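You operate a simulated robot arm through the tools that you are given. There is no shell and no other tool.

You are at the controls of a simulated robot arm. One attempt, no reset.

TASK
Cool the chiller down till its display shows +5 C or less.
Fine: close the lids with the orange and purple handles, switch the lamp off, turn the knob to MAX.

Only the result counts: the job must be done as asked and must still hold three seconds after the hand-in. Knocking over, shifting, dropping, spilling or breaking anything else fails it. Lids that push on must go on centred and level and be pressed home; caps that screw on are set level and turned clockwise until they are tight.

THE ROBOT
A 6-joint arm with a two-finger gripper, fixed in place. Base frame: the origin is at the foot of the arm, x ahead of it, y to its left, z up. Units: mm, rad, N and s.
Its first joint turns from -2.897 to 2.897 rad. Payload 2.45 kg.
The tool frame sits at the grasp point between the pads (the TCP): z along the fingers, y along the line on which they close. The tips reach 20 mm beyond it. The gripper opens to 140 mm. The gripper's body begins 168 mm behind the TCP.
Orientation is told as [roll, pitch, yaw] about the base's x, y, z axes, in that order, counted from this pose: with the fingers straight down and closing along the base's y, the tool's x points along the base's -x, its y along +y and its z along -z.

THE INTERFACE
- The arm moves only by the tool step_arm. Its argument "targets" is one flat list of numbers, 7 for each row, row after row: the shift along the base's x, y, z in mm, then the turn, a rotation vector about the base's x, y, z in rad, then the gripper command, from -1 (shut) to 1 (fully open), values between in proportion. In form: [tx, ty, tz, ax, ay, az, claw, tx, ty, tz, ax, ay, az, claw, ...]. A call has 1 to 20 rows; each row shifts and turns the commanded pose from where the row before left it. Rows are played at 5 a second. More than 50 mm and 0.15 rad between two rows, or a gripper value outside its range, and nothing of the call is played. A pose out of reach is approached as far as the arm can. The call stops where the force on the tool passes 90 N (or 10 N more than at its start, if that is more) or the arm is blocked; 0.2 s more then pass. Each finger travels about 45 mm/s and halts on what it meets, pressing with about 33 N; the grip force reading is that of the motor and also rises with nothing between the fingers. The clock runs only during rows and for 0.2 s after the last one: add rows that do not move to give the fingers time. The reply holds the time, the measured pose of the TCP, the force on the tool along the base axes, the opening and the grip force, in the units named above and with some noise, with the torque about the TCP (base axes, N m) and any sound that the robot's microphone picked up, and new pictures: "pictures" is both (left out), scene, wrist or none.
- Cameras (640 x 400 px; columns grow to the right, rows downward): "scene" is fixed at [49.5, -501.5, 1597.8]; the picture's right is [0.65, -0.76, 0.00], its down [-0.21, -0.18, -0.96] and it looks along [0.73, 0.63, -0.28] (base axes); focal length 368 px, centre (320, 200). "wrist" rides on the gripper at [78, 11, -209] in the tool frame; the picture's right is [-0.14, 0.99, 0.00], its down [-0.92, -0.13, -0.37] and it looks along [-0.36, -0.05, 0.93] (tool axes); focal length 280 px, centre (320, 200).
- probe_pixels(camera, pixels): for up to 12 pixels [column, row] of the newest picture of that camera ("zoom" is the newest enlarged one), the place [x, y, z] in the base frame of the surface seen there, good to about 2 mm. No time passes.
- inspect(camera, box): a new picture of the part [left, top, right, bottom] of that camera's present view, enlarged. No time passes.
- finish_job(): hands the job in; it is judged then, once.

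Leave the gripper open and the arm clear of the work at the hand-in unless told otherwise.

The tools are called after "Request:" as a command line: name --argument value ..., lists and objects as JSON in quotes. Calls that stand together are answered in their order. step_arm: Moves the arm, as the interface text tells. Its arguments: {"type":"object","properties":{"targets":{"type":"array","items":{"type":"number"}},"pictures":{"type":"string","enum":["both","scene","wrist","none"]}},"required":["targets"]} The other tools are called the same way: probe_pixels (camera, pixels) gives the place of the surface under pixels of a picture; inspect (camera, box) takes an enlarged picture of a part of a camera's view; finish_job () hands the job in.

At the start:

```text
clock: 0.0
tool_pos: [565.0, 32.0, 1501.8]
orientation: [0.0, -0.001, 0.0]
contact_force: [0.0, 0.3, 0.2]
moment: [0.01, -0.04, -0.01]
width: 139.9
grasp_force: 0.1
```

scene: 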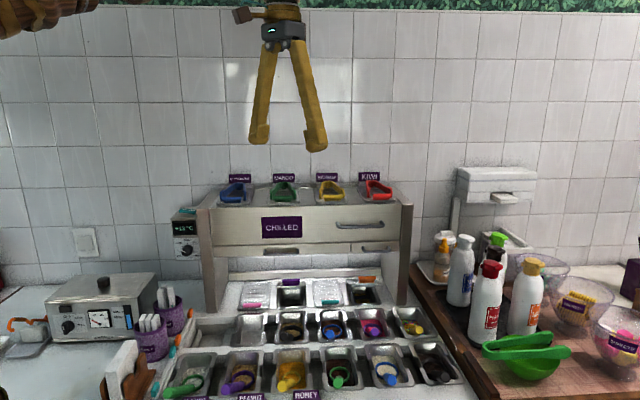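
wrist: 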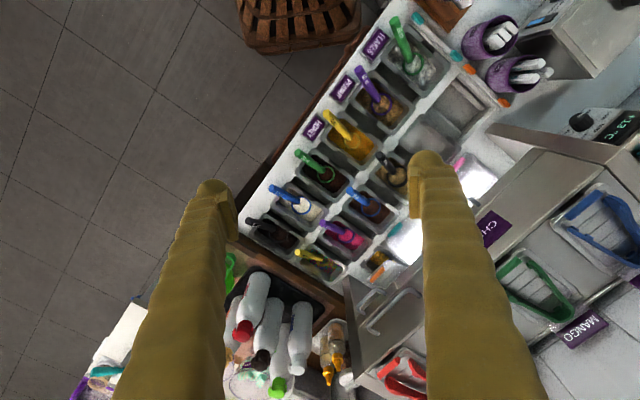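

I see a chilled topping station with a display and knob box on its left (about 185,235 in the scene picture) and trays with small handles below it. I'll enlarge several parts before moving anything.

Request:
inspect --camera "scene" --box '[150, 190, 310, 290]'

Request:
inspect --camera "scene" --box '[220, 260, 400, 372]'

Request:
inspect --camera "scene" --box '[150, 288, 330, 400]'

Request:
inspect --camera "scene" --box '[300, 160, 460, 260]'

Request:
inspect --camera "wrist" --box '[400, 0, 640, 150]'

Request:
inspect --camera "wrist" --box '[340, 130, 640, 330]'

```text
4.00 times, centred on (230, 240) of scene
```

zoom: 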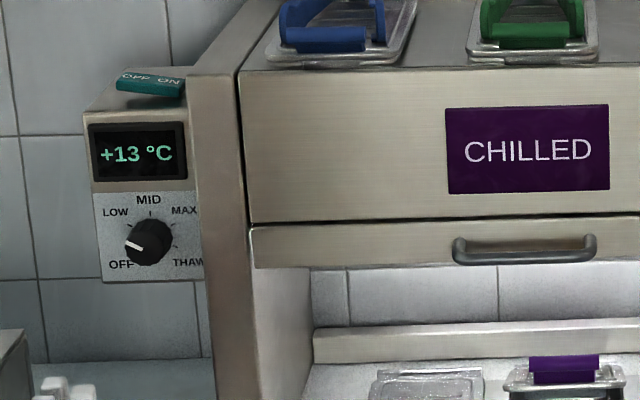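

```text
3.56 times, centred on (310, 316) of scene
```

zoom: 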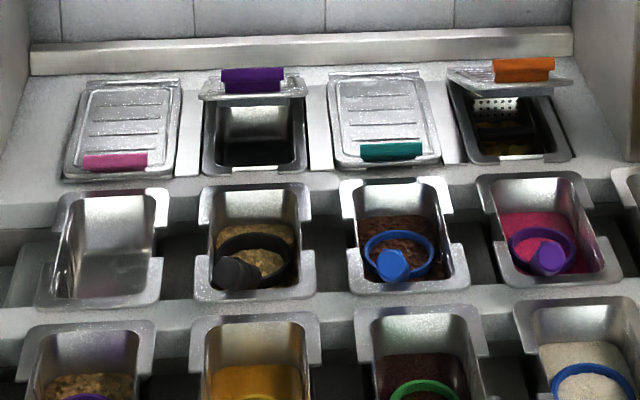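

```text
3.56 times, centred on (240, 344) of scene
```

zoom: 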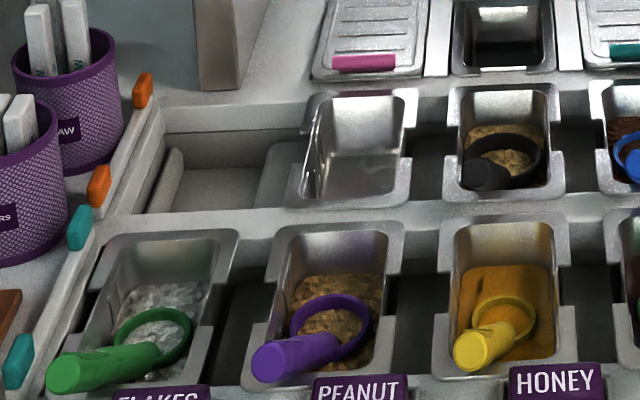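

```text
4.00 times, centred on (380, 210) of scene
```

zoom: 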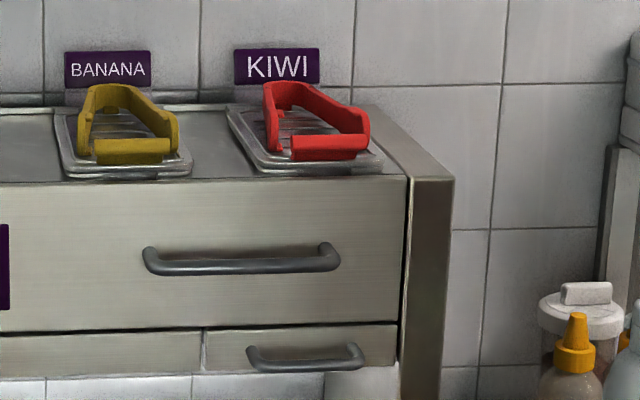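

```text
2.67 times, centred on (520, 75) of wrist
```

zoom: 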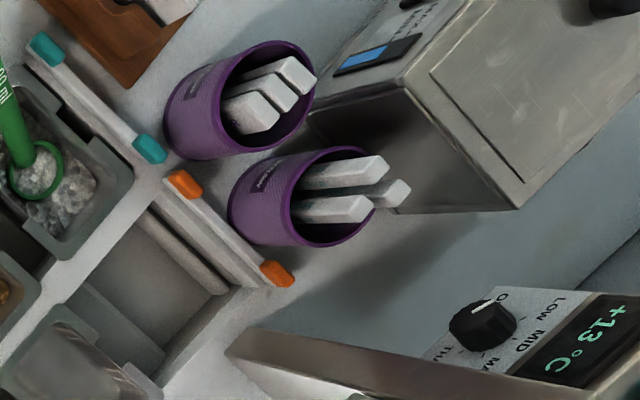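

```text
2.00 times, centred on (490, 230) of wrist
```

zoom: 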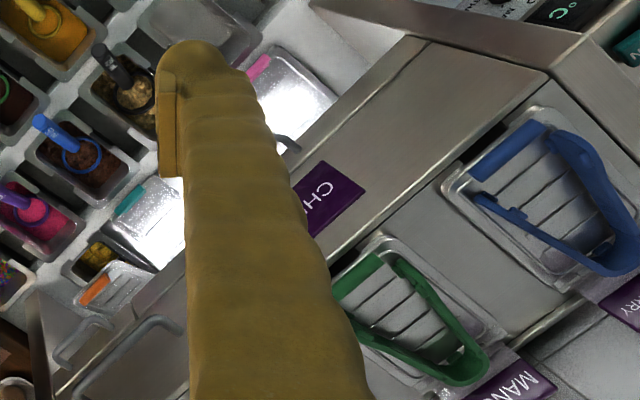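

The purple lid (~290,282) and the orange lid (~368,281) stand open. The knob points to OFF, and there is an OFF/ON rocker on top of the control box. Next I'll probe where these sit.

Request:
inspect --camera "scene" --box '[160, 200, 224, 264]'

Request:
probe_pixels --camera "scene" --pixels '[[187, 250], [182, 252], [175, 245], [198, 260], [180, 228], [192, 228], [181, 210], [194, 212], [175, 218], [178, 261], [200, 245], [205, 250]]'

Request:
probe_pixels --camera "scene" --pixels '[[283, 282], [290, 282], [298, 281], [360, 279], [367, 279], [375, 279], [252, 305], [330, 302], [290, 305], [365, 300], [241, 285], [320, 282]]'

```text
6.25 times, centred on (192, 232) of scene
```

zoom: 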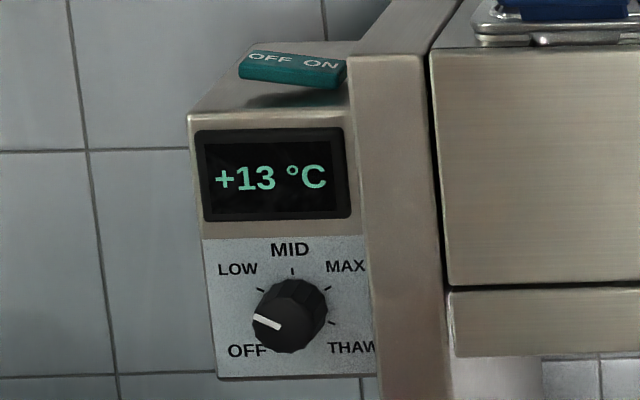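

```text
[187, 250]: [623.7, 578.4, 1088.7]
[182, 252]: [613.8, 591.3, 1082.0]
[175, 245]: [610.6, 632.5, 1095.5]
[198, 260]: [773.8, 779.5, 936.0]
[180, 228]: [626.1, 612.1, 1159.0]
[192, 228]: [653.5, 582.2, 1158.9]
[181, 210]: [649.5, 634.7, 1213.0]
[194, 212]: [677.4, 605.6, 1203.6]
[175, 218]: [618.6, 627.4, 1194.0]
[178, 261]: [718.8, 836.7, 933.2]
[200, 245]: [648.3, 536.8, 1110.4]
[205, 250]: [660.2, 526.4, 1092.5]
```

```text
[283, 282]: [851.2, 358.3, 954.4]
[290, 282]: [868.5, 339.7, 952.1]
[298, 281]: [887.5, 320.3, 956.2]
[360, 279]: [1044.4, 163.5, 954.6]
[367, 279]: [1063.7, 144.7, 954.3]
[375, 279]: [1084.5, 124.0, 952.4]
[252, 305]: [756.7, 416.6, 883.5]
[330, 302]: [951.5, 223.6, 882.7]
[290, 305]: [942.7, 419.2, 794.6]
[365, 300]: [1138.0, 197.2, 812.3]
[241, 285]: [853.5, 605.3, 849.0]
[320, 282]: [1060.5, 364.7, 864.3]
```

The display reads +13 °C, the knob is at OFF, and the rocker is teal. Next I'll map the hood face, its underside and the lid geometry.

Request:
inspect --camera "scene" --box '[335, 262, 399, 318]'

Request:
inspect --camera "scene" --box '[260, 262, 324, 318]'

Request:
probe_pixels --camera "scene" --pixels '[[216, 215], [216, 255], [216, 300], [285, 215], [285, 242], [285, 252], [285, 260], [390, 215], [390, 240], [390, 252], [405, 240], [405, 290]]'

Request:
probe_pixels --camera "scene" --pixels '[[360, 224], [375, 248], [280, 251], [230, 200], [285, 200], [330, 195], [375, 195], [236, 188], [285, 190], [330, 186], [375, 183], [300, 272]]'

Request:
probe_pixels --camera "scene" --pixels '[[277, 288], [304, 287], [282, 287], [298, 287], [351, 285], [358, 285], [370, 285], [377, 285], [278, 307], [304, 306], [357, 304], [378, 303]]'

```text
7.14 times, centred on (367, 290) of scene
```

zoom: 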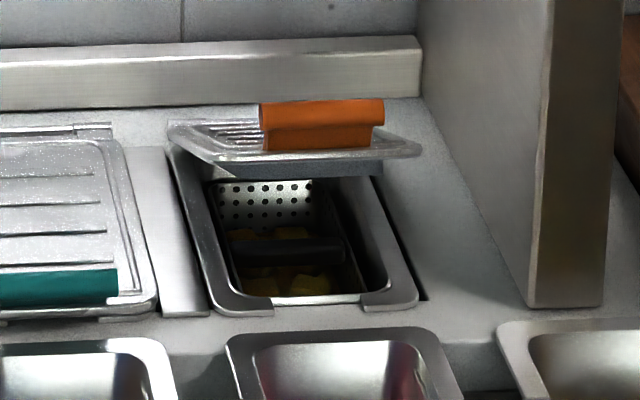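

```text
7.14 times, centred on (292, 290) of scene
```

zoom: 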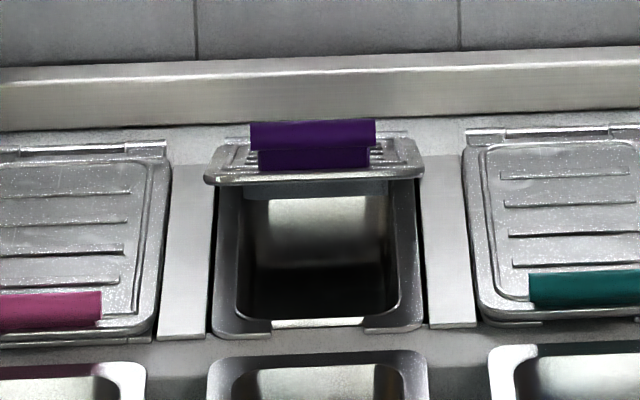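

```text
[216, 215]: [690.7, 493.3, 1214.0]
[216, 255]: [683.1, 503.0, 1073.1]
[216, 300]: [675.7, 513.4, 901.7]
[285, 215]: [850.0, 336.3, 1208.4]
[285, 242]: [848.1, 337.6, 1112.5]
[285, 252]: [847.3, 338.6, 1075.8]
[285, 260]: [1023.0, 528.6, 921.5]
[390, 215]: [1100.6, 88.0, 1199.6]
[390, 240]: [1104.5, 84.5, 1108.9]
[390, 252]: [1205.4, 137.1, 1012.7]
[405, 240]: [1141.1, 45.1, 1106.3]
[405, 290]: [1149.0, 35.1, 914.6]
```

```text
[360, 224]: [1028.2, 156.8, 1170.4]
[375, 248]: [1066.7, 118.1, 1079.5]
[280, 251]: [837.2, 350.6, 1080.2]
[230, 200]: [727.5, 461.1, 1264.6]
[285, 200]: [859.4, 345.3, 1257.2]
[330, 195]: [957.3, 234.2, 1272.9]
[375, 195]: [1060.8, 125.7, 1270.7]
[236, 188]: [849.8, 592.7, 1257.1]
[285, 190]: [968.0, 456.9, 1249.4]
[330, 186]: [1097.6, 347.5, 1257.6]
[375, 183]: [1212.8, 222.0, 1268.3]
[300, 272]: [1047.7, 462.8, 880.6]
```

```text
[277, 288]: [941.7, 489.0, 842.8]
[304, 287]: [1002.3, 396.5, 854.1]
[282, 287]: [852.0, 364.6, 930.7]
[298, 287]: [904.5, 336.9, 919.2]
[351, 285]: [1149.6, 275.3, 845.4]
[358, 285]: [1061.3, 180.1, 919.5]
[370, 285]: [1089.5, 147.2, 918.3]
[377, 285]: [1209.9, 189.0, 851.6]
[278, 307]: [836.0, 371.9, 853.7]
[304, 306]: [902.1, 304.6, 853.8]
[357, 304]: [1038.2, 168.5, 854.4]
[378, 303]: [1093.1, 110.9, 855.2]
```

The hood face is a plane at x+y ≈ 1186, and the open lids sit just behind and below it. Before choosing the switch, I'll check the rest of the scene for other lamp controls: the wall plate at (87,241), the toaster-like box and the dispenser.

Request:
inspect --camera "scene" --box '[40, 210, 168, 290]'

Request:
inspect --camera "scene" --box '[0, 260, 200, 385]'

Request:
inspect --camera "scene" --box '[420, 150, 640, 288]'

Request:
inspect --camera "scene" --box '[205, 165, 405, 290]'

Request:
inspect --camera "wrist" --box '[540, 60, 640, 160]'

Request:
inspect --camera "scene" --box '[0, 0, 340, 160]'

```text
5.00 times, centred on (104, 250) of scene
```

zoom: 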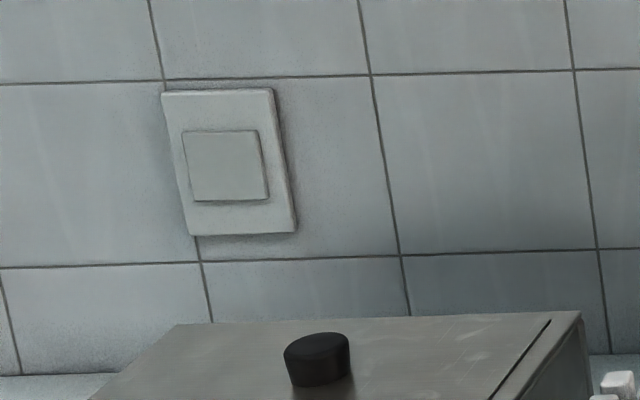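

```text
3.20 times, centred on (100, 322) of scene
```

zoom: 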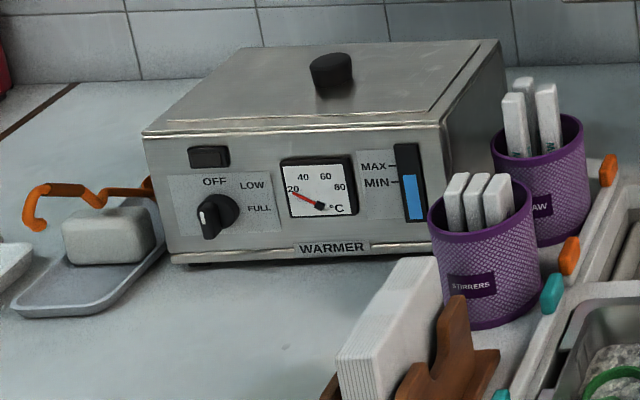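

```text
2.90 times, centred on (530, 219) of scene
```

zoom: 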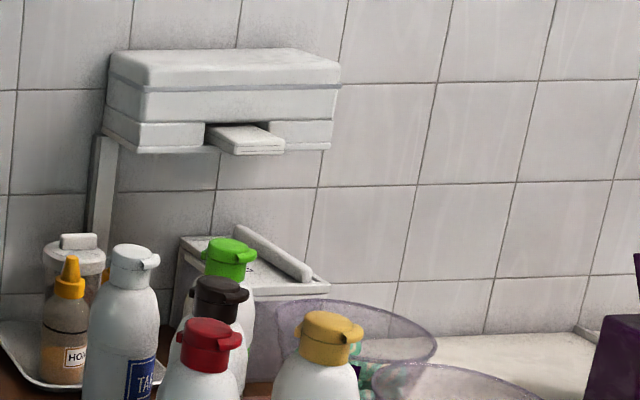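

```text
3.20 times, centred on (305, 228) of scene
```

zoom: 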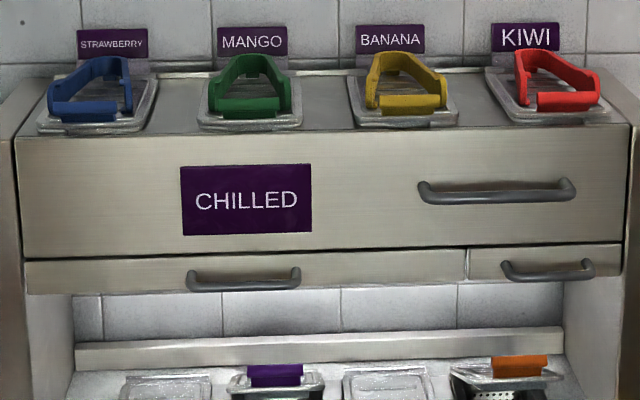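

```text
4.00 times, centred on (590, 110) of wrist
```

zoom: 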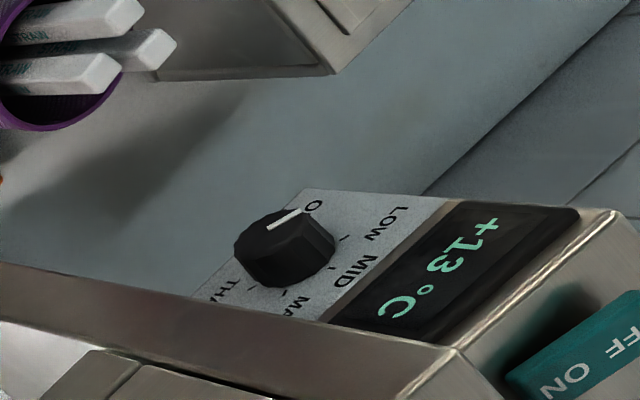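

```text
1.88 times, centred on (170, 80) of scene
```

zoom: 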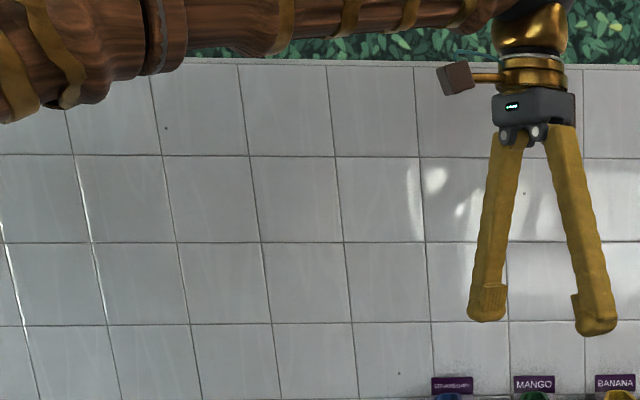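

The only lamp switch near the chiller is the teal OFF/ON rocker, and the pointed knob sits below its display. I'll take an enlarged view of the control box and probe it in detail.

Request:
inspect --camera "scene" --box '[168, 200, 216, 264]'

Request:
inspect --camera "scene" --box '[170, 202, 202, 222]'

Request:
probe_pixels --camera "zoom" --pixels '[[180, 100], [200, 150], [300, 150], [420, 170], [480, 190], [150, 210], [120, 300], [300, 220], [420, 230], [300, 120], [200, 190], [460, 130]]'

```text
6.25 times, centred on (192, 232) of scene
```

zoom: 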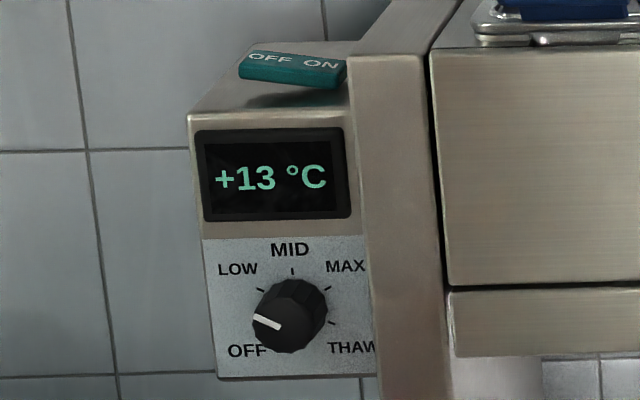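

```text
16.00 times, centred on (186, 212) of scene
```

zoom: 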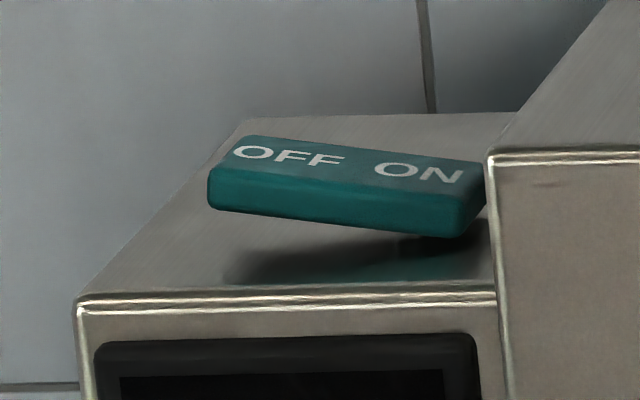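

```text
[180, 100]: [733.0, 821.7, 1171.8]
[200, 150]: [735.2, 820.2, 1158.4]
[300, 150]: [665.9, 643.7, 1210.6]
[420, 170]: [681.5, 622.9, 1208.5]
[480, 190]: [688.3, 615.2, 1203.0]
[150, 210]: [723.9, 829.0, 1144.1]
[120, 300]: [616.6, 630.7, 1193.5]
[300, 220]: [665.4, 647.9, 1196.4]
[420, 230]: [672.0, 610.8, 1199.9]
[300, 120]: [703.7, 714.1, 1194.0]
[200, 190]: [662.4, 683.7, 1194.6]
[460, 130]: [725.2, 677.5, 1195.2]
```

The rocker's ON end (right) is down and its OFF end (left, around x≈655, y≈650, z≈1212) is raised. I'll close the gripper, yaw the tool 45° so it faces the chiller squarely, and swing across at height towards the control box.

Request:
step_arm --targets '[-6, 45, -5, 0, 0, 0.0785, -1, -6, 45, -5, 0, 0, 0.0785, -1, -6, 45, -5, 0, 0, 0.0785, -1, -6, 45, -5, 0, 0, 0.0785, -1, -6, 45, -5, 0, 0, 0.0785, -1, -6, 45, -5, 0, 0, 0.0785, -1, -6, 45, -5, 0, 0, 0.0785, -1, -6, 45, -5, 0, 0, 0.0785, -1, -6, 45, -5, 0, 0, 0.0785, -1, -6, 45, -5, 0, 0, 0.0785, -1, 0, 0, 0, 0, 0, 0, -1]' --pictures "both"

```text
clock: 2.4
tool_pos: [503.9, 483.1, 1451.1]
orientation: [0.001, -0.001, 0.784]
contact_force: [-0.4, -0.5, 0.1]
moment: [-0.02, 0.02, 0.02]
width: 0.2
grasp_force: 29.2
```

scene: 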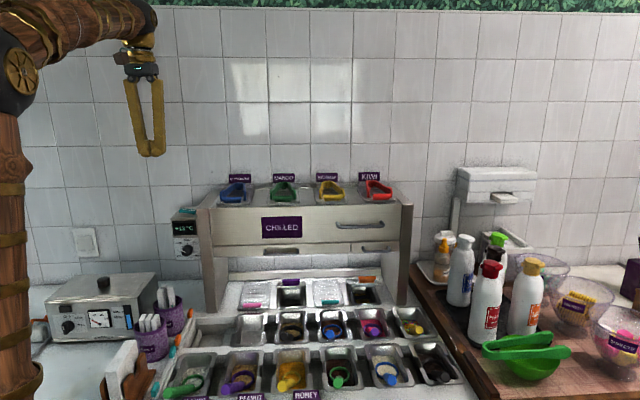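
wrist: 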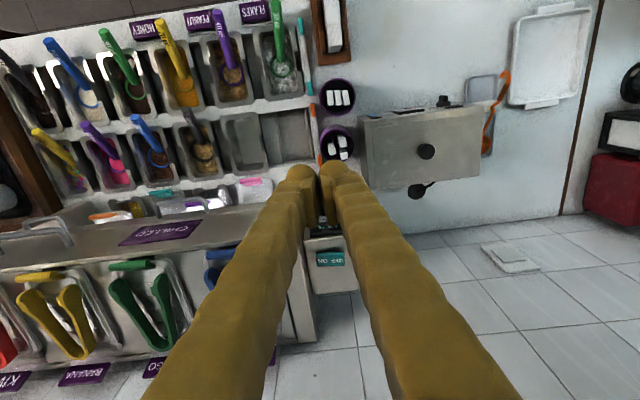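

The swing went fine and the rocker shows in the wrist picture at about (330,258). I'll enlarge there and probe its ends.

Request:
inspect --camera "wrist" --box '[290, 225, 370, 305]'

Request:
probe_pixels --camera "wrist" --pixels '[[318, 253], [318, 259], [318, 265], [330, 259], [342, 253], [342, 259], [342, 265], [330, 280], [306, 270], [300, 280], [330, 240], [348, 270]]'

```text
5.00 times, centred on (330, 265) of wrist
```

zoom: 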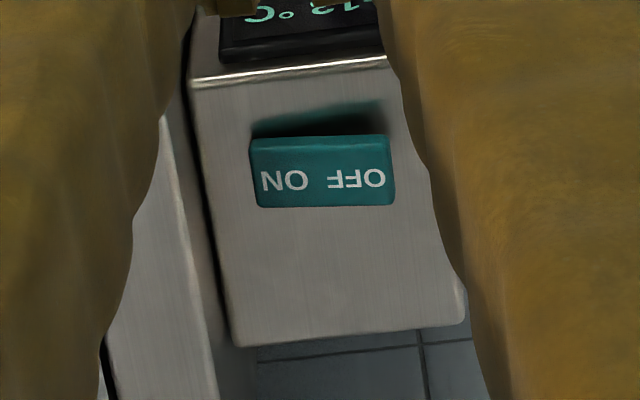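

```text
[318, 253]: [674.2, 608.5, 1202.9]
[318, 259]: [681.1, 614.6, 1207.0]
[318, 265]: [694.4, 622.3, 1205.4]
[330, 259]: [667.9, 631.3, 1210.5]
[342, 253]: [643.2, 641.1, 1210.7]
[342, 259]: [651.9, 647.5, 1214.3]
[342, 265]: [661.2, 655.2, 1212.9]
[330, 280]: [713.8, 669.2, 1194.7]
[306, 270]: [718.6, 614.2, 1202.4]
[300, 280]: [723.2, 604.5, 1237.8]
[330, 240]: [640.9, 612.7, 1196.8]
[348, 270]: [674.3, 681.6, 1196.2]
```

The rocker's OFF end is centred near (654,647) with its top at z≈1214. I'll move the closed fingers to hover above that end.

Request:
step_arm --targets '[25, 27.2, -25, 0, 0, 0, -1, 25, 27.2, -25, 0, 0, 0, -1, 25, 27.2, -25, 0, 0, 0, -1, 25, 27.2, -25, 0, 0, 0, -1, 25, 27.2, -25, 0, 0, 0, -1, 26, 27.2, -25, 0, 0, 0, -1, 0, 0, -25, 0, 0, 0, -1, 0, 0, -10, 0, 0, 0, -1, 0, 0, 0, 0, 0, 0, -1]' --pictures "both"

```text
clock: 4.4
tool_pos: [655.2, 645.2, 1266.7]
orientation: [0.0, 0.0, 0.786]
contact_force: [-0.5, -0.2, 0.3]
moment: [0.0, -0.01, 0.0]
width: 0.0
grasp_force: 28.8
```

scene: 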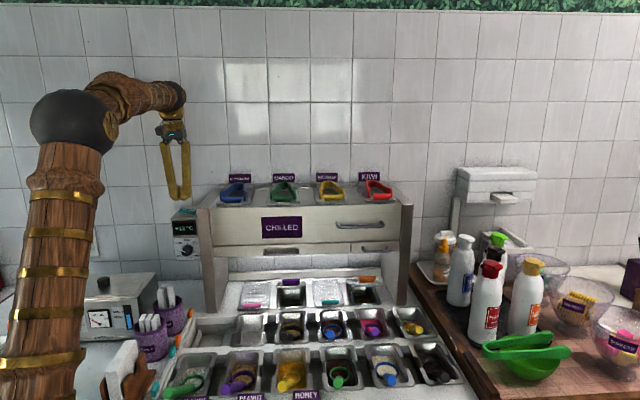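
wrist: 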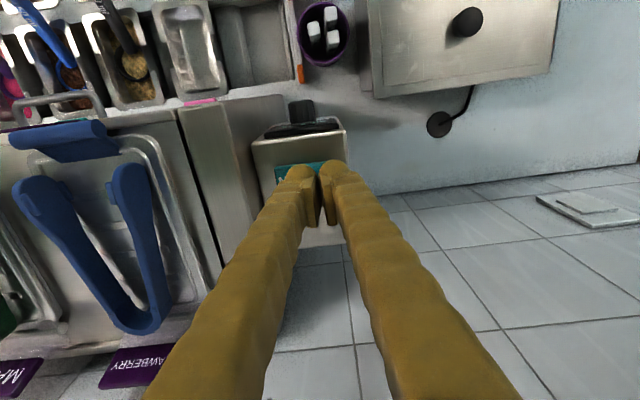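

The hover pose was reached, with the fingertips about 33 mm above the OFF end. I'll take a closer look at the alignment before pressing.

Request:
inspect --camera "scene" --box '[150, 130, 230, 230]'

Request:
inspect --camera "wrist" --box '[230, 90, 400, 220]'

```text
4.00 times, centred on (190, 180) of scene
```

zoom: 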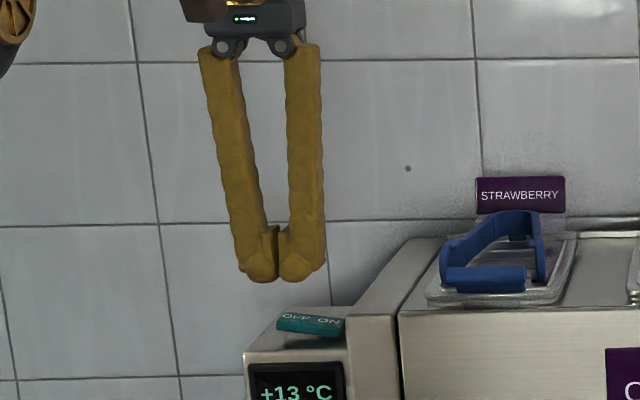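

```text
3.08 times, centred on (315, 155) of wrist
```

zoom: 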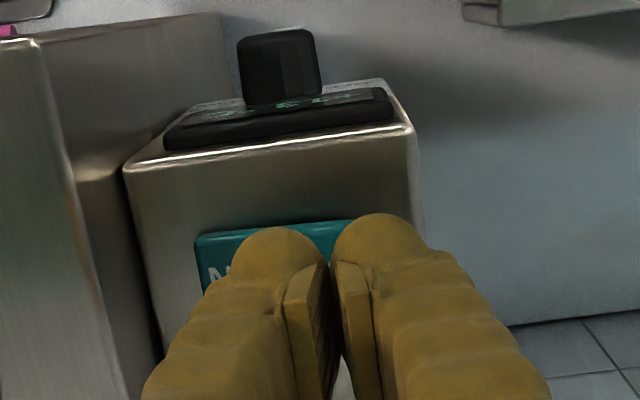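

The fingertips are wider than the OFF half, so I'll shift about 17 mm towards the left edge. That way only the right finger lands on the OFF end. Then I'll press straight down in small steps.

Request:
step_arm --targets '[-12, 12.5, 0, 0, 0, 0, -1, 0, 0, -10, 0, 0, 0, -1, 0, 0, -10, 0, 0, 0, -1, 0, 0, -6, 0, 0, 0, -1, 0, 0, 0, 0, 0, 0, -1]' --pictures "both"

Request:
inspect --camera "scene" --box '[160, 160, 224, 240]'

Request:
inspect --camera "wrist" --box '[230, 90, 400, 220]'

```text
clock: 5.6
tool_pos: [645.0, 658.1, 1241.2]
orientation: [0.0, 0.0, 0.785]
contact_force: [0.2, 0.2, 0.1]
moment: [-0.01, -0.02, -0.02]
width: 0.2
grasp_force: 29.3
```

scene: 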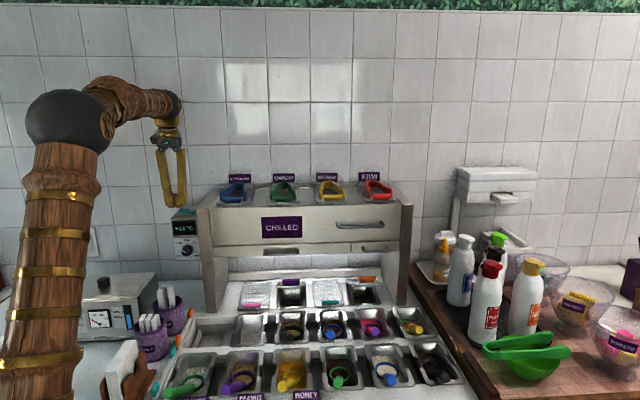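
wrist: 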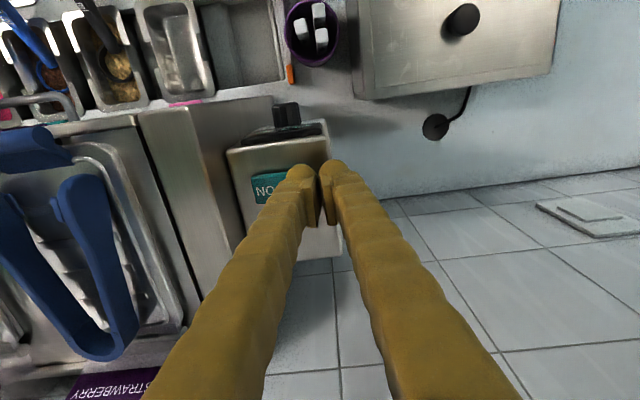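

```text
5.00 times, centred on (192, 200) of scene
```

zoom: 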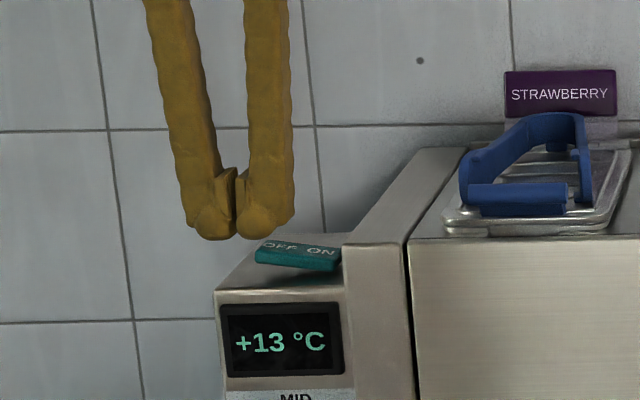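

```text
3.08 times, centred on (315, 155) of wrist
```

zoom: 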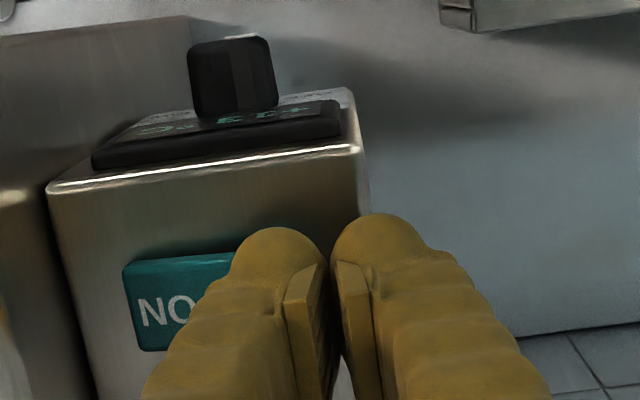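

The tips are about 7 mm above the OFF end and lined up over it. I'll press down in 4 mm steps.

Request:
step_arm --targets '[0, 0, -4, 0, 0, 0, -1, 0, 0, -4, 0, 0, 0, -1, 0, 0, -4, 0, 0, 0, -1, 0, 0, -4, 0, 0, 0, -1, 0, 0, -3, 0, 0, 0, -1, 0, 0, 0, 0, 0, 0, -1]' --pictures "both"

Request:
inspect --camera "scene" --box '[160, 160, 224, 240]'

```text
clock: 7.0
tool_pos: [644.0, 657.4, 1224.3]
orientation: [-0.001, -0.005, 0.786]
contact_force: [6.2, 5.8, 57.2]
moment: [-0.43, -0.49, 0.09]
width: 0.0
grasp_force: 29.5
heard: click
```

scene: 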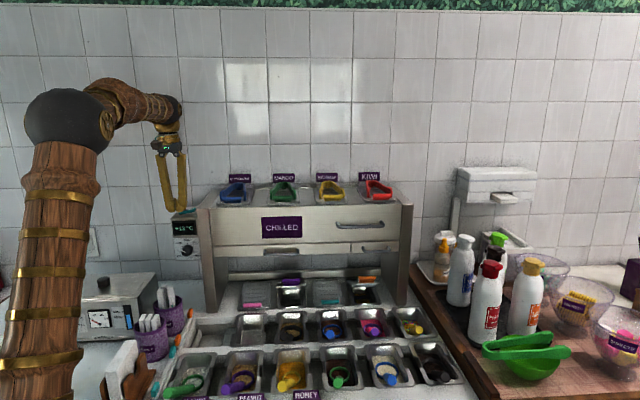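
wrist: 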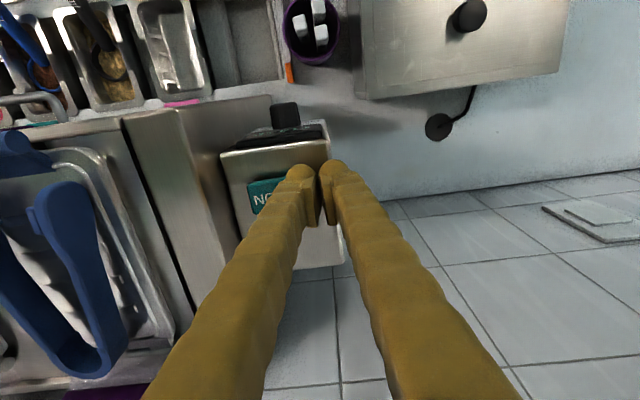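

```text
5.00 times, centred on (192, 200) of scene
```

zoom: 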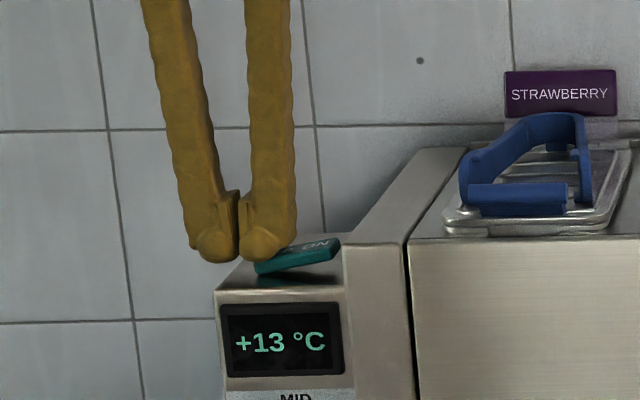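

I heard a click. The OFF end is down and the area under the hood has gone dark, so the lamp is off. I'll lift straight up, clear of the switch.

Request:
step_arm --targets '[0, 0, 10, 0, 0, 0, -1, 0, 0, 30, 0, 0, 0, -1, 0, 0, 30, 0, 0, 0, -1, -20, -20, 30, 0, 0, 0, -1, -30, -30, 0, 0, 0, 0, -1, -30, -30, 0, 0, 0, 0, -1, -30, -30, 0, 0, 0, 0, -1, -30, -30, 0, 0, 0, 0, -1, 0, 0, 0, 0, 0, 0, -1]' --pictures "both"

Request:
inspect --camera "scene" --box '[160, 200, 224, 264]'

Request:
probe_pixels --camera "zoom" --pixels '[[230, 250], [225, 310], [225, 365], [340, 250], [280, 370], [345, 370], [265, 320], [290, 345], [280, 285], [290, 315], [310, 330], [320, 300]]'

```text
clock: 9.0
tool_pos: [503.6, 517.3, 1321.6]
orientation: [0.0, 0.001, 0.786]
contact_force: [-0.3, 0.2, -1.1]
moment: [0.02, 0.02, 0.02]
width: 0.0
grasp_force: 29.2
```

scene: 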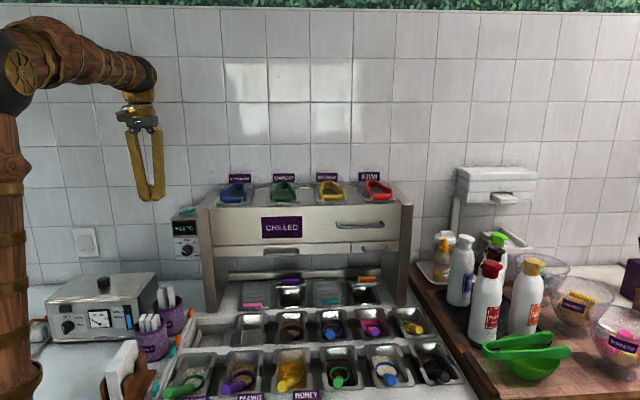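
wrist: 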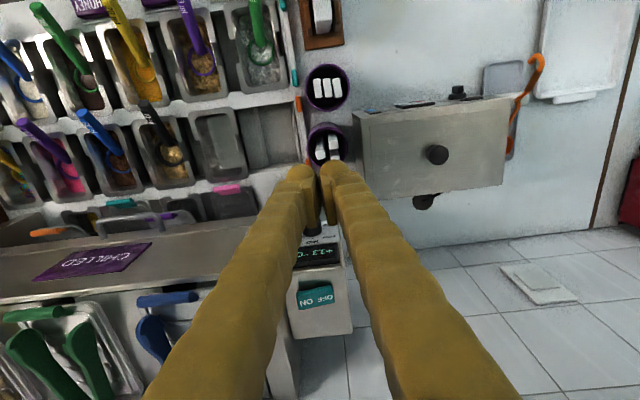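

```text
6.25 times, centred on (192, 232) of scene
```

zoom: 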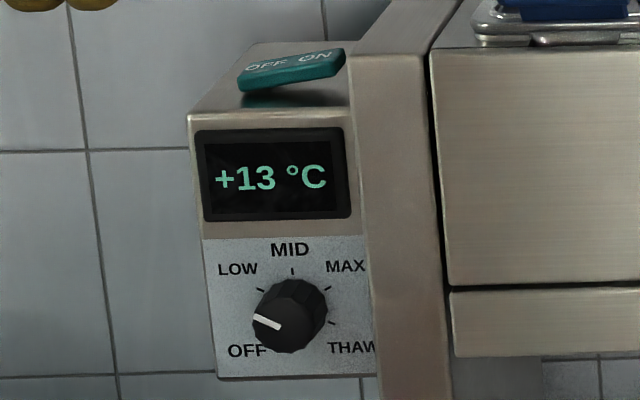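

```text
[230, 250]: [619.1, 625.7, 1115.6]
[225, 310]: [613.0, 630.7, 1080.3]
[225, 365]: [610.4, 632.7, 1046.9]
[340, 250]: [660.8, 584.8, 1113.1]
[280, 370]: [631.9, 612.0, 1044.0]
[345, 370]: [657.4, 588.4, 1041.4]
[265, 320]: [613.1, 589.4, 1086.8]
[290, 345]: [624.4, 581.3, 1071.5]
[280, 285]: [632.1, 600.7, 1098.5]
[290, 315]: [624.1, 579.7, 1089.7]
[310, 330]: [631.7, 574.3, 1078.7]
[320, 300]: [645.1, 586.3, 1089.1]
```

The lamp is off, the knob plate is vertical at x+y ≈ 1244, and the knob front is about 29 mm proud of it. I'll tilt the tool to horizontal pointing at the box, staying well in front of it, and come down to knob height. That also gives a frontal wrist view.

Request:
step_arm --targets '[3, -0.4, -15, 0.0926, -0.0926, 0, -1, 3, -0.4, -15, 0.0926, -0.0926, 0, -1, 3, -0.4, -15, 0.0926, -0.0926, 0, -1, 3, -0.4, -15, 0.0926, -0.0926, 0, -1, 3, -0.4, -15, 0.0926, -0.0926, 0, -1, 3, -0.4, -15, 0.0926, -0.0926, 0, -1, 3, -0.4, -15, 0.0926, -0.0926, 0, -1, 3, -0.4, -15, 0.0926, -0.0926, 0, -1, 3, -0.4, -15, 0.0926, -0.0926, 0, -1, 3, -0.4, -15, 0.0926, -0.0926, 0, -1, 3, -0.4, -15, 0.0926, -0.0926, 0, -1, 3, -0.4, -15, 0.0926, -0.0926, 0, -1, 0, 0, 0, 0, 0, 0, -1]' --pictures "both"

```text
clock: 11.8
tool_pos: [548.8, 522.5, 1146.7]
orientation: [2.895, -1.569, -2.112]
contact_force: [-0.1, -0.1, -0.4]
moment: [-0.03, -0.02, 0.02]
width: 0.0
grasp_force: 29.5
out of reach, approached as far as the arm can: row 12
```

scene: 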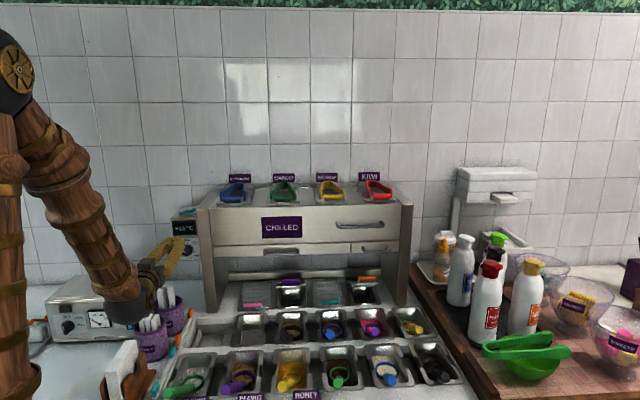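
wrist: 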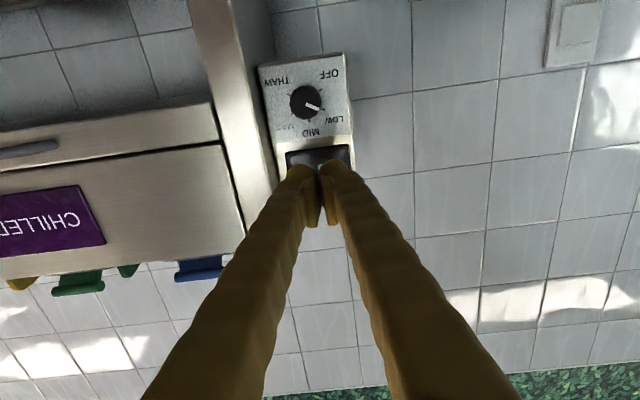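

The horizontal pose is nearly achieved; the arm hit a reach limit on the last row because it is folded up close. From the front, the pointer seems to aim near LOW. I'll enlarge the wrist view of the knob (305,100) to read it properly.

Request:
inspect --camera "wrist" --box '[250, 45, 370, 165]'

Request:
probe_pixels --camera "zoom" --pixels '[[295, 195], [330, 200], [280, 150], [290, 240], [255, 190], [340, 170], [430, 280], [440, 100], [250, 280], [170, 250], [165, 100], [350, 215]]'

Request:
probe_pixels --camera "scene" --pixels '[[125, 310], [150, 290], [165, 265], [175, 245], [110, 280], [140, 325], [155, 320], [168, 300]]'

```text
3.33 times, centred on (310, 105) of wrist
```

zoom: 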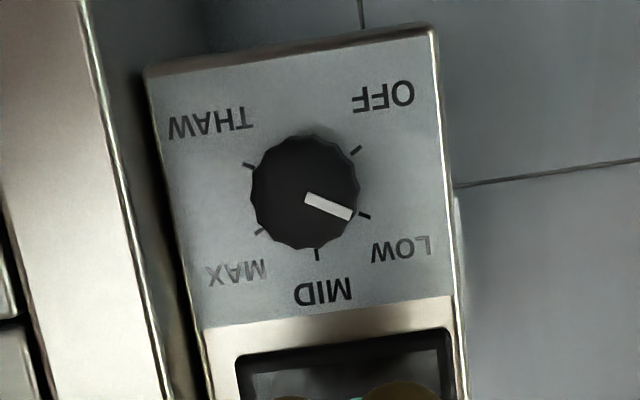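

```text
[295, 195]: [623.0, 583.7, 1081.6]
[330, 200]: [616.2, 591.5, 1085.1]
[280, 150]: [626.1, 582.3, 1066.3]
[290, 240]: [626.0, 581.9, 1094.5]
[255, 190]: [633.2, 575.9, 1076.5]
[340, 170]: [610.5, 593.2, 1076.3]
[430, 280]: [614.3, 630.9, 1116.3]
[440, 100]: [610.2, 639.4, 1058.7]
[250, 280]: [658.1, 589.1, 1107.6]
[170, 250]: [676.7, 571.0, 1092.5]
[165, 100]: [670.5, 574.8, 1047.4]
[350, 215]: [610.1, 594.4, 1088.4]
```

```text
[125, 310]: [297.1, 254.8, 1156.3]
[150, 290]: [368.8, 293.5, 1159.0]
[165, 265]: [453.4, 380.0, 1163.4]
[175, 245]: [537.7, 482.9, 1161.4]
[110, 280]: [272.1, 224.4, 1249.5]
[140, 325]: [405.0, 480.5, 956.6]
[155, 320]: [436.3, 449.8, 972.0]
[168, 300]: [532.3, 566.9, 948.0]
```

From the front, the pointer sits at LOW, with ticks at about ±60° and ±120°, so MAX is roughly 120° clockwise. The knob centre is about x+y=1204 (front face), 26 mm along the panel, z≈1080. I'll move forward a little and then down to knob height, to see whether the arm can reach it.

Request:
step_arm --targets '[18, 15, 0, 0, 0, 0, -1, 18, 15, -4, 0, 0, 0, -1, 0, 0, -15, 0, 0, 0, -1, 0, 0, -15, 0, 0, 0, -1, 0, 0, -15, 0, 0, 0, -1, 0, 0, -12, 0, 0, 0, -1, 0, 0, 0, 0, 0, 0, -1]' --pictures "both"

```text
clock: 13.4
tool_pos: [584.9, 553.2, 1087.1]
orientation: [3.026, -1.569, -2.243]
contact_force: [0.2, 0.3, 0.1]
moment: [-0.01, 0.03, -0.02]
width: 0.0
grasp_force: 29.2
```

scene: 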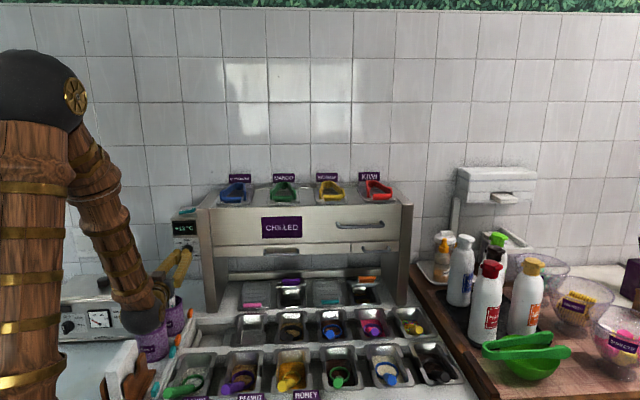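
wrist: 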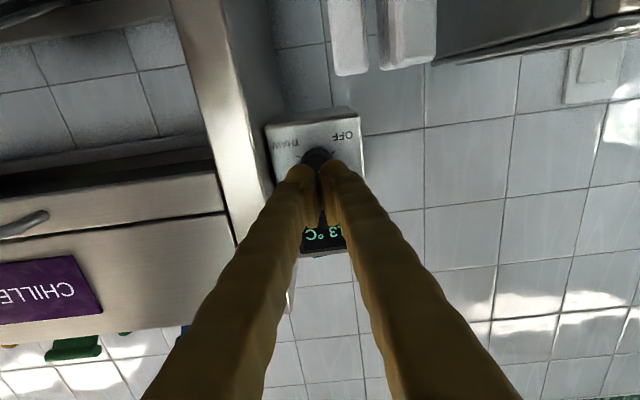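

This pose is reachable. The white sticks in the cups show close to the wrist camera's lower side (top of the picture), so I'll roll the gripper to swing the camera to the right, away from the cups. That also puts the fingers above and below the knob.

Request:
step_arm --targets '[0, 0, 0, -0.101, -0.101, 0, -1, 0, 0, 0, -0.101, -0.101, 0, -1, 0, 0, 0, -0.101, -0.101, 0, -1, 0, 0, 0, -0.101, -0.101, 0, -1, 0, 0, 0, -0.101, -0.101, 0, -1, 0, 0, 0, -0.101, -0.101, 0, -1, 0, 0, 0, -0.101, -0.101, 0, -1, 0, 0, 0, -0.101, -0.101, 0, -1, 0, 0, 0, -0.101, -0.101, 0, -1, 0, 0, 0, -0.101, -0.101, 0, -1, 0, 0, 0, -0.101, -0.101, 0, -1, 0, 0, 0, 0, 0, 0, -0.2]' --pictures "both"

```text
clock: 16.0
tool_pos: [584.9, 553.1, 1086.7]
orientation: [-1.571, 0.002, 2.358]
contact_force: [-0.3, 0.1, -0.6]
moment: [-0.01, -0.01, 0.02]
width: 33.7
grasp_force: 0.1
```

scene: 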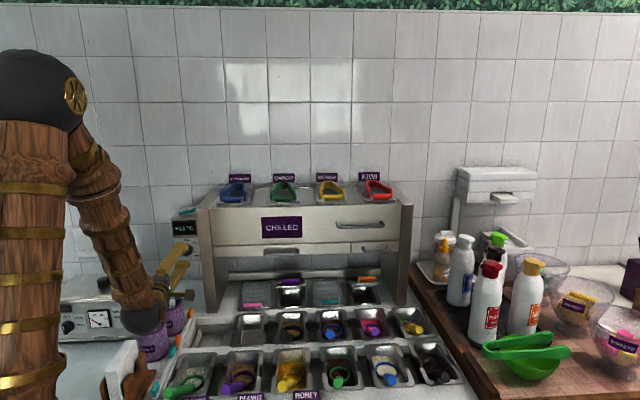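
wrist: 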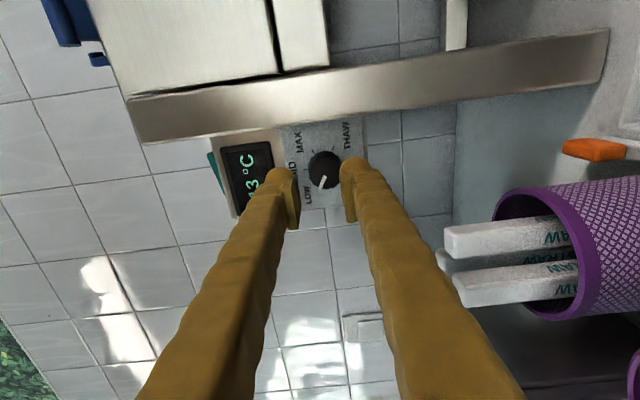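

The fingers now sit above and below, and the knob is visible between the tips at (325,168) with its pointer at LOW. The straw sticks show on the right at (450,240), so I'll measure their clearance and refine the knob centre.

Request:
inspect --camera "wrist" --box '[250, 110, 410, 220]'

Request:
probe_pixels --camera "wrist" --pixels '[[447, 242], [455, 285], [442, 258], [500, 230], [560, 150], [640, 380]]'

Request:
probe_pixels --camera "wrist" --pixels '[[311, 168], [342, 168], [326, 152], [324, 187], [326, 170], [250, 160], [240, 180], [330, 110], [370, 110]]'

```text
3.64 times, centred on (330, 165) of wrist
```

zoom: 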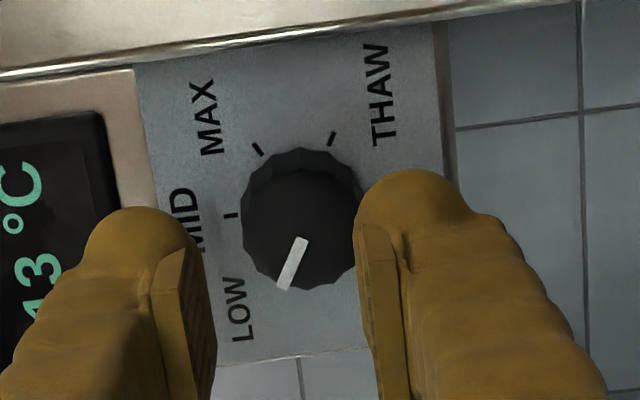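

```text
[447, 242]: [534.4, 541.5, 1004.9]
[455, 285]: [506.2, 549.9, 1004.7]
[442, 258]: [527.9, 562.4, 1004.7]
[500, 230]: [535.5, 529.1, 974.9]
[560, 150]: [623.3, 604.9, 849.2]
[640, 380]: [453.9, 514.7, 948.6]
```

```text
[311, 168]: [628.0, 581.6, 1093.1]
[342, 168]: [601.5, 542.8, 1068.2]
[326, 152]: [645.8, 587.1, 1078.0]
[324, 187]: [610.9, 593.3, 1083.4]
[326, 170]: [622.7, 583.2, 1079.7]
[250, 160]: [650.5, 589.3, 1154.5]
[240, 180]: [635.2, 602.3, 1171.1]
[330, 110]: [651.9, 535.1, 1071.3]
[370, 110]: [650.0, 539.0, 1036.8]
```

The stick tops are at z≈1005 and the knob centre is at z≈1080.5, about 26 mm along the panel. I'll turn it in three short strokes, rolling from −30° to +10° about vertical, to stay clear of the pillar and the sticks. First I'll align, pre-roll by −30° and set the opening to about 48 mm.

Request:
step_arm --targets '[2.7, -2.7, -6.2, -0.0926, -0.0926, 0, -0.3, 0, 0, 0, -0.0926, -0.0926, 0, -0.3, 0, 0, 0, -0.0926, -0.0926, 0, -0.3, 0, 0, 0, -0.0926, -0.0926, 0, -0.3, 0, 0, 0, 0, 0, 0, -0.3]' --pictures "both"

Request:
inspect --camera "wrist" --box '[250, 110, 410, 220]'

Request:
inspect --camera "scene" --box '[130, 210, 230, 330]'

```text
clock: 17.2
tool_pos: [588.9, 549.4, 1080.4]
orientation: [-1.57, 0.526, 2.358]
contact_force: [0.5, 0.2, -0.5]
moment: [0.04, 0.0, 0.03]
width: 49.1
grasp_force: 0.1
```

scene: 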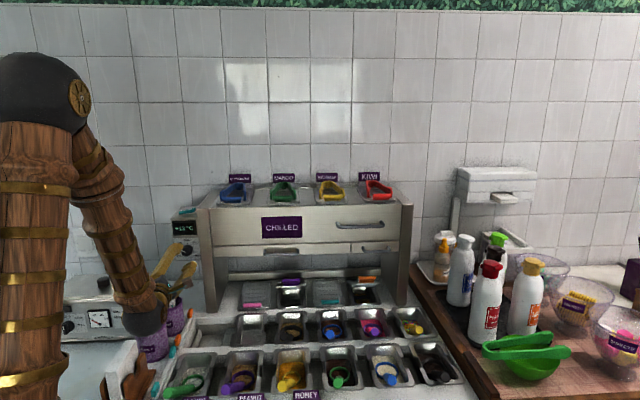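
wrist: 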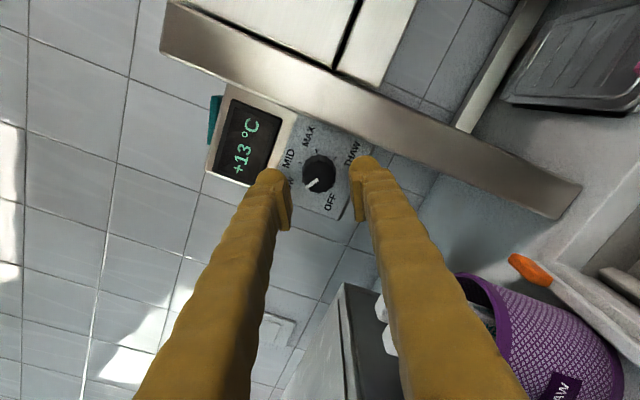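

```text
3.64 times, centred on (330, 165) of wrist
```

zoom: 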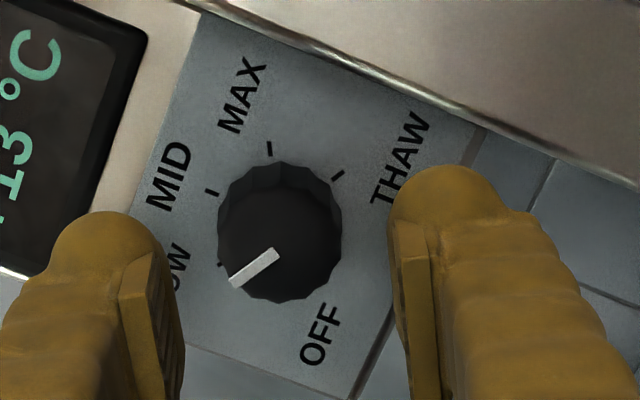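

```text
3.33 times, centred on (180, 270) of scene
```

zoom: 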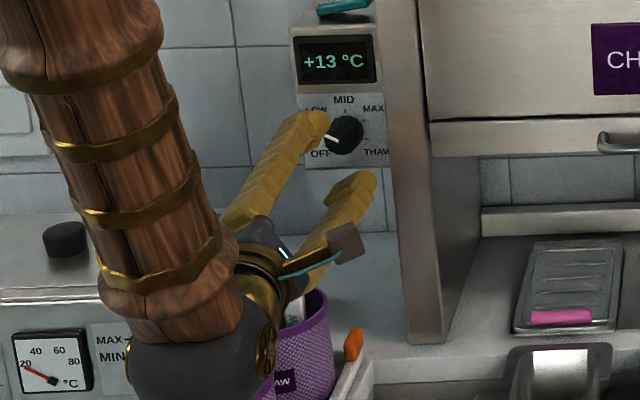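

The fingers straddle the knob well. Before advancing I'll check the clearance between the black wrist housing and the stirrer sticks beneath it.

Request:
probe_pixels --camera "scene" --pixels '[[145, 325], [150, 331], [138, 330], [155, 322], [163, 318], [160, 340], [168, 300], [170, 310], [148, 315], [165, 305]]'

Request:
inspect --camera "scene" --box '[110, 280, 200, 370]'

```text
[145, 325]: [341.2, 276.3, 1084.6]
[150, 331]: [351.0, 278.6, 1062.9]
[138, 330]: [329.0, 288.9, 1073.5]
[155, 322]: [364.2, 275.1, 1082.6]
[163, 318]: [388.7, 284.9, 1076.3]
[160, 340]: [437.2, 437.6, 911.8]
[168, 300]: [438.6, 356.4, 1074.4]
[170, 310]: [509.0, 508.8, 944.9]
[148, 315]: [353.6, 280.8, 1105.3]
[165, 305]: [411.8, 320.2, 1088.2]
```

```text
4.44 times, centred on (155, 325) of scene
```

zoom: 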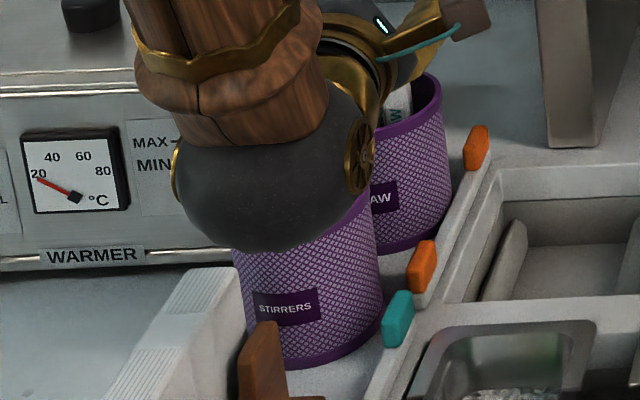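

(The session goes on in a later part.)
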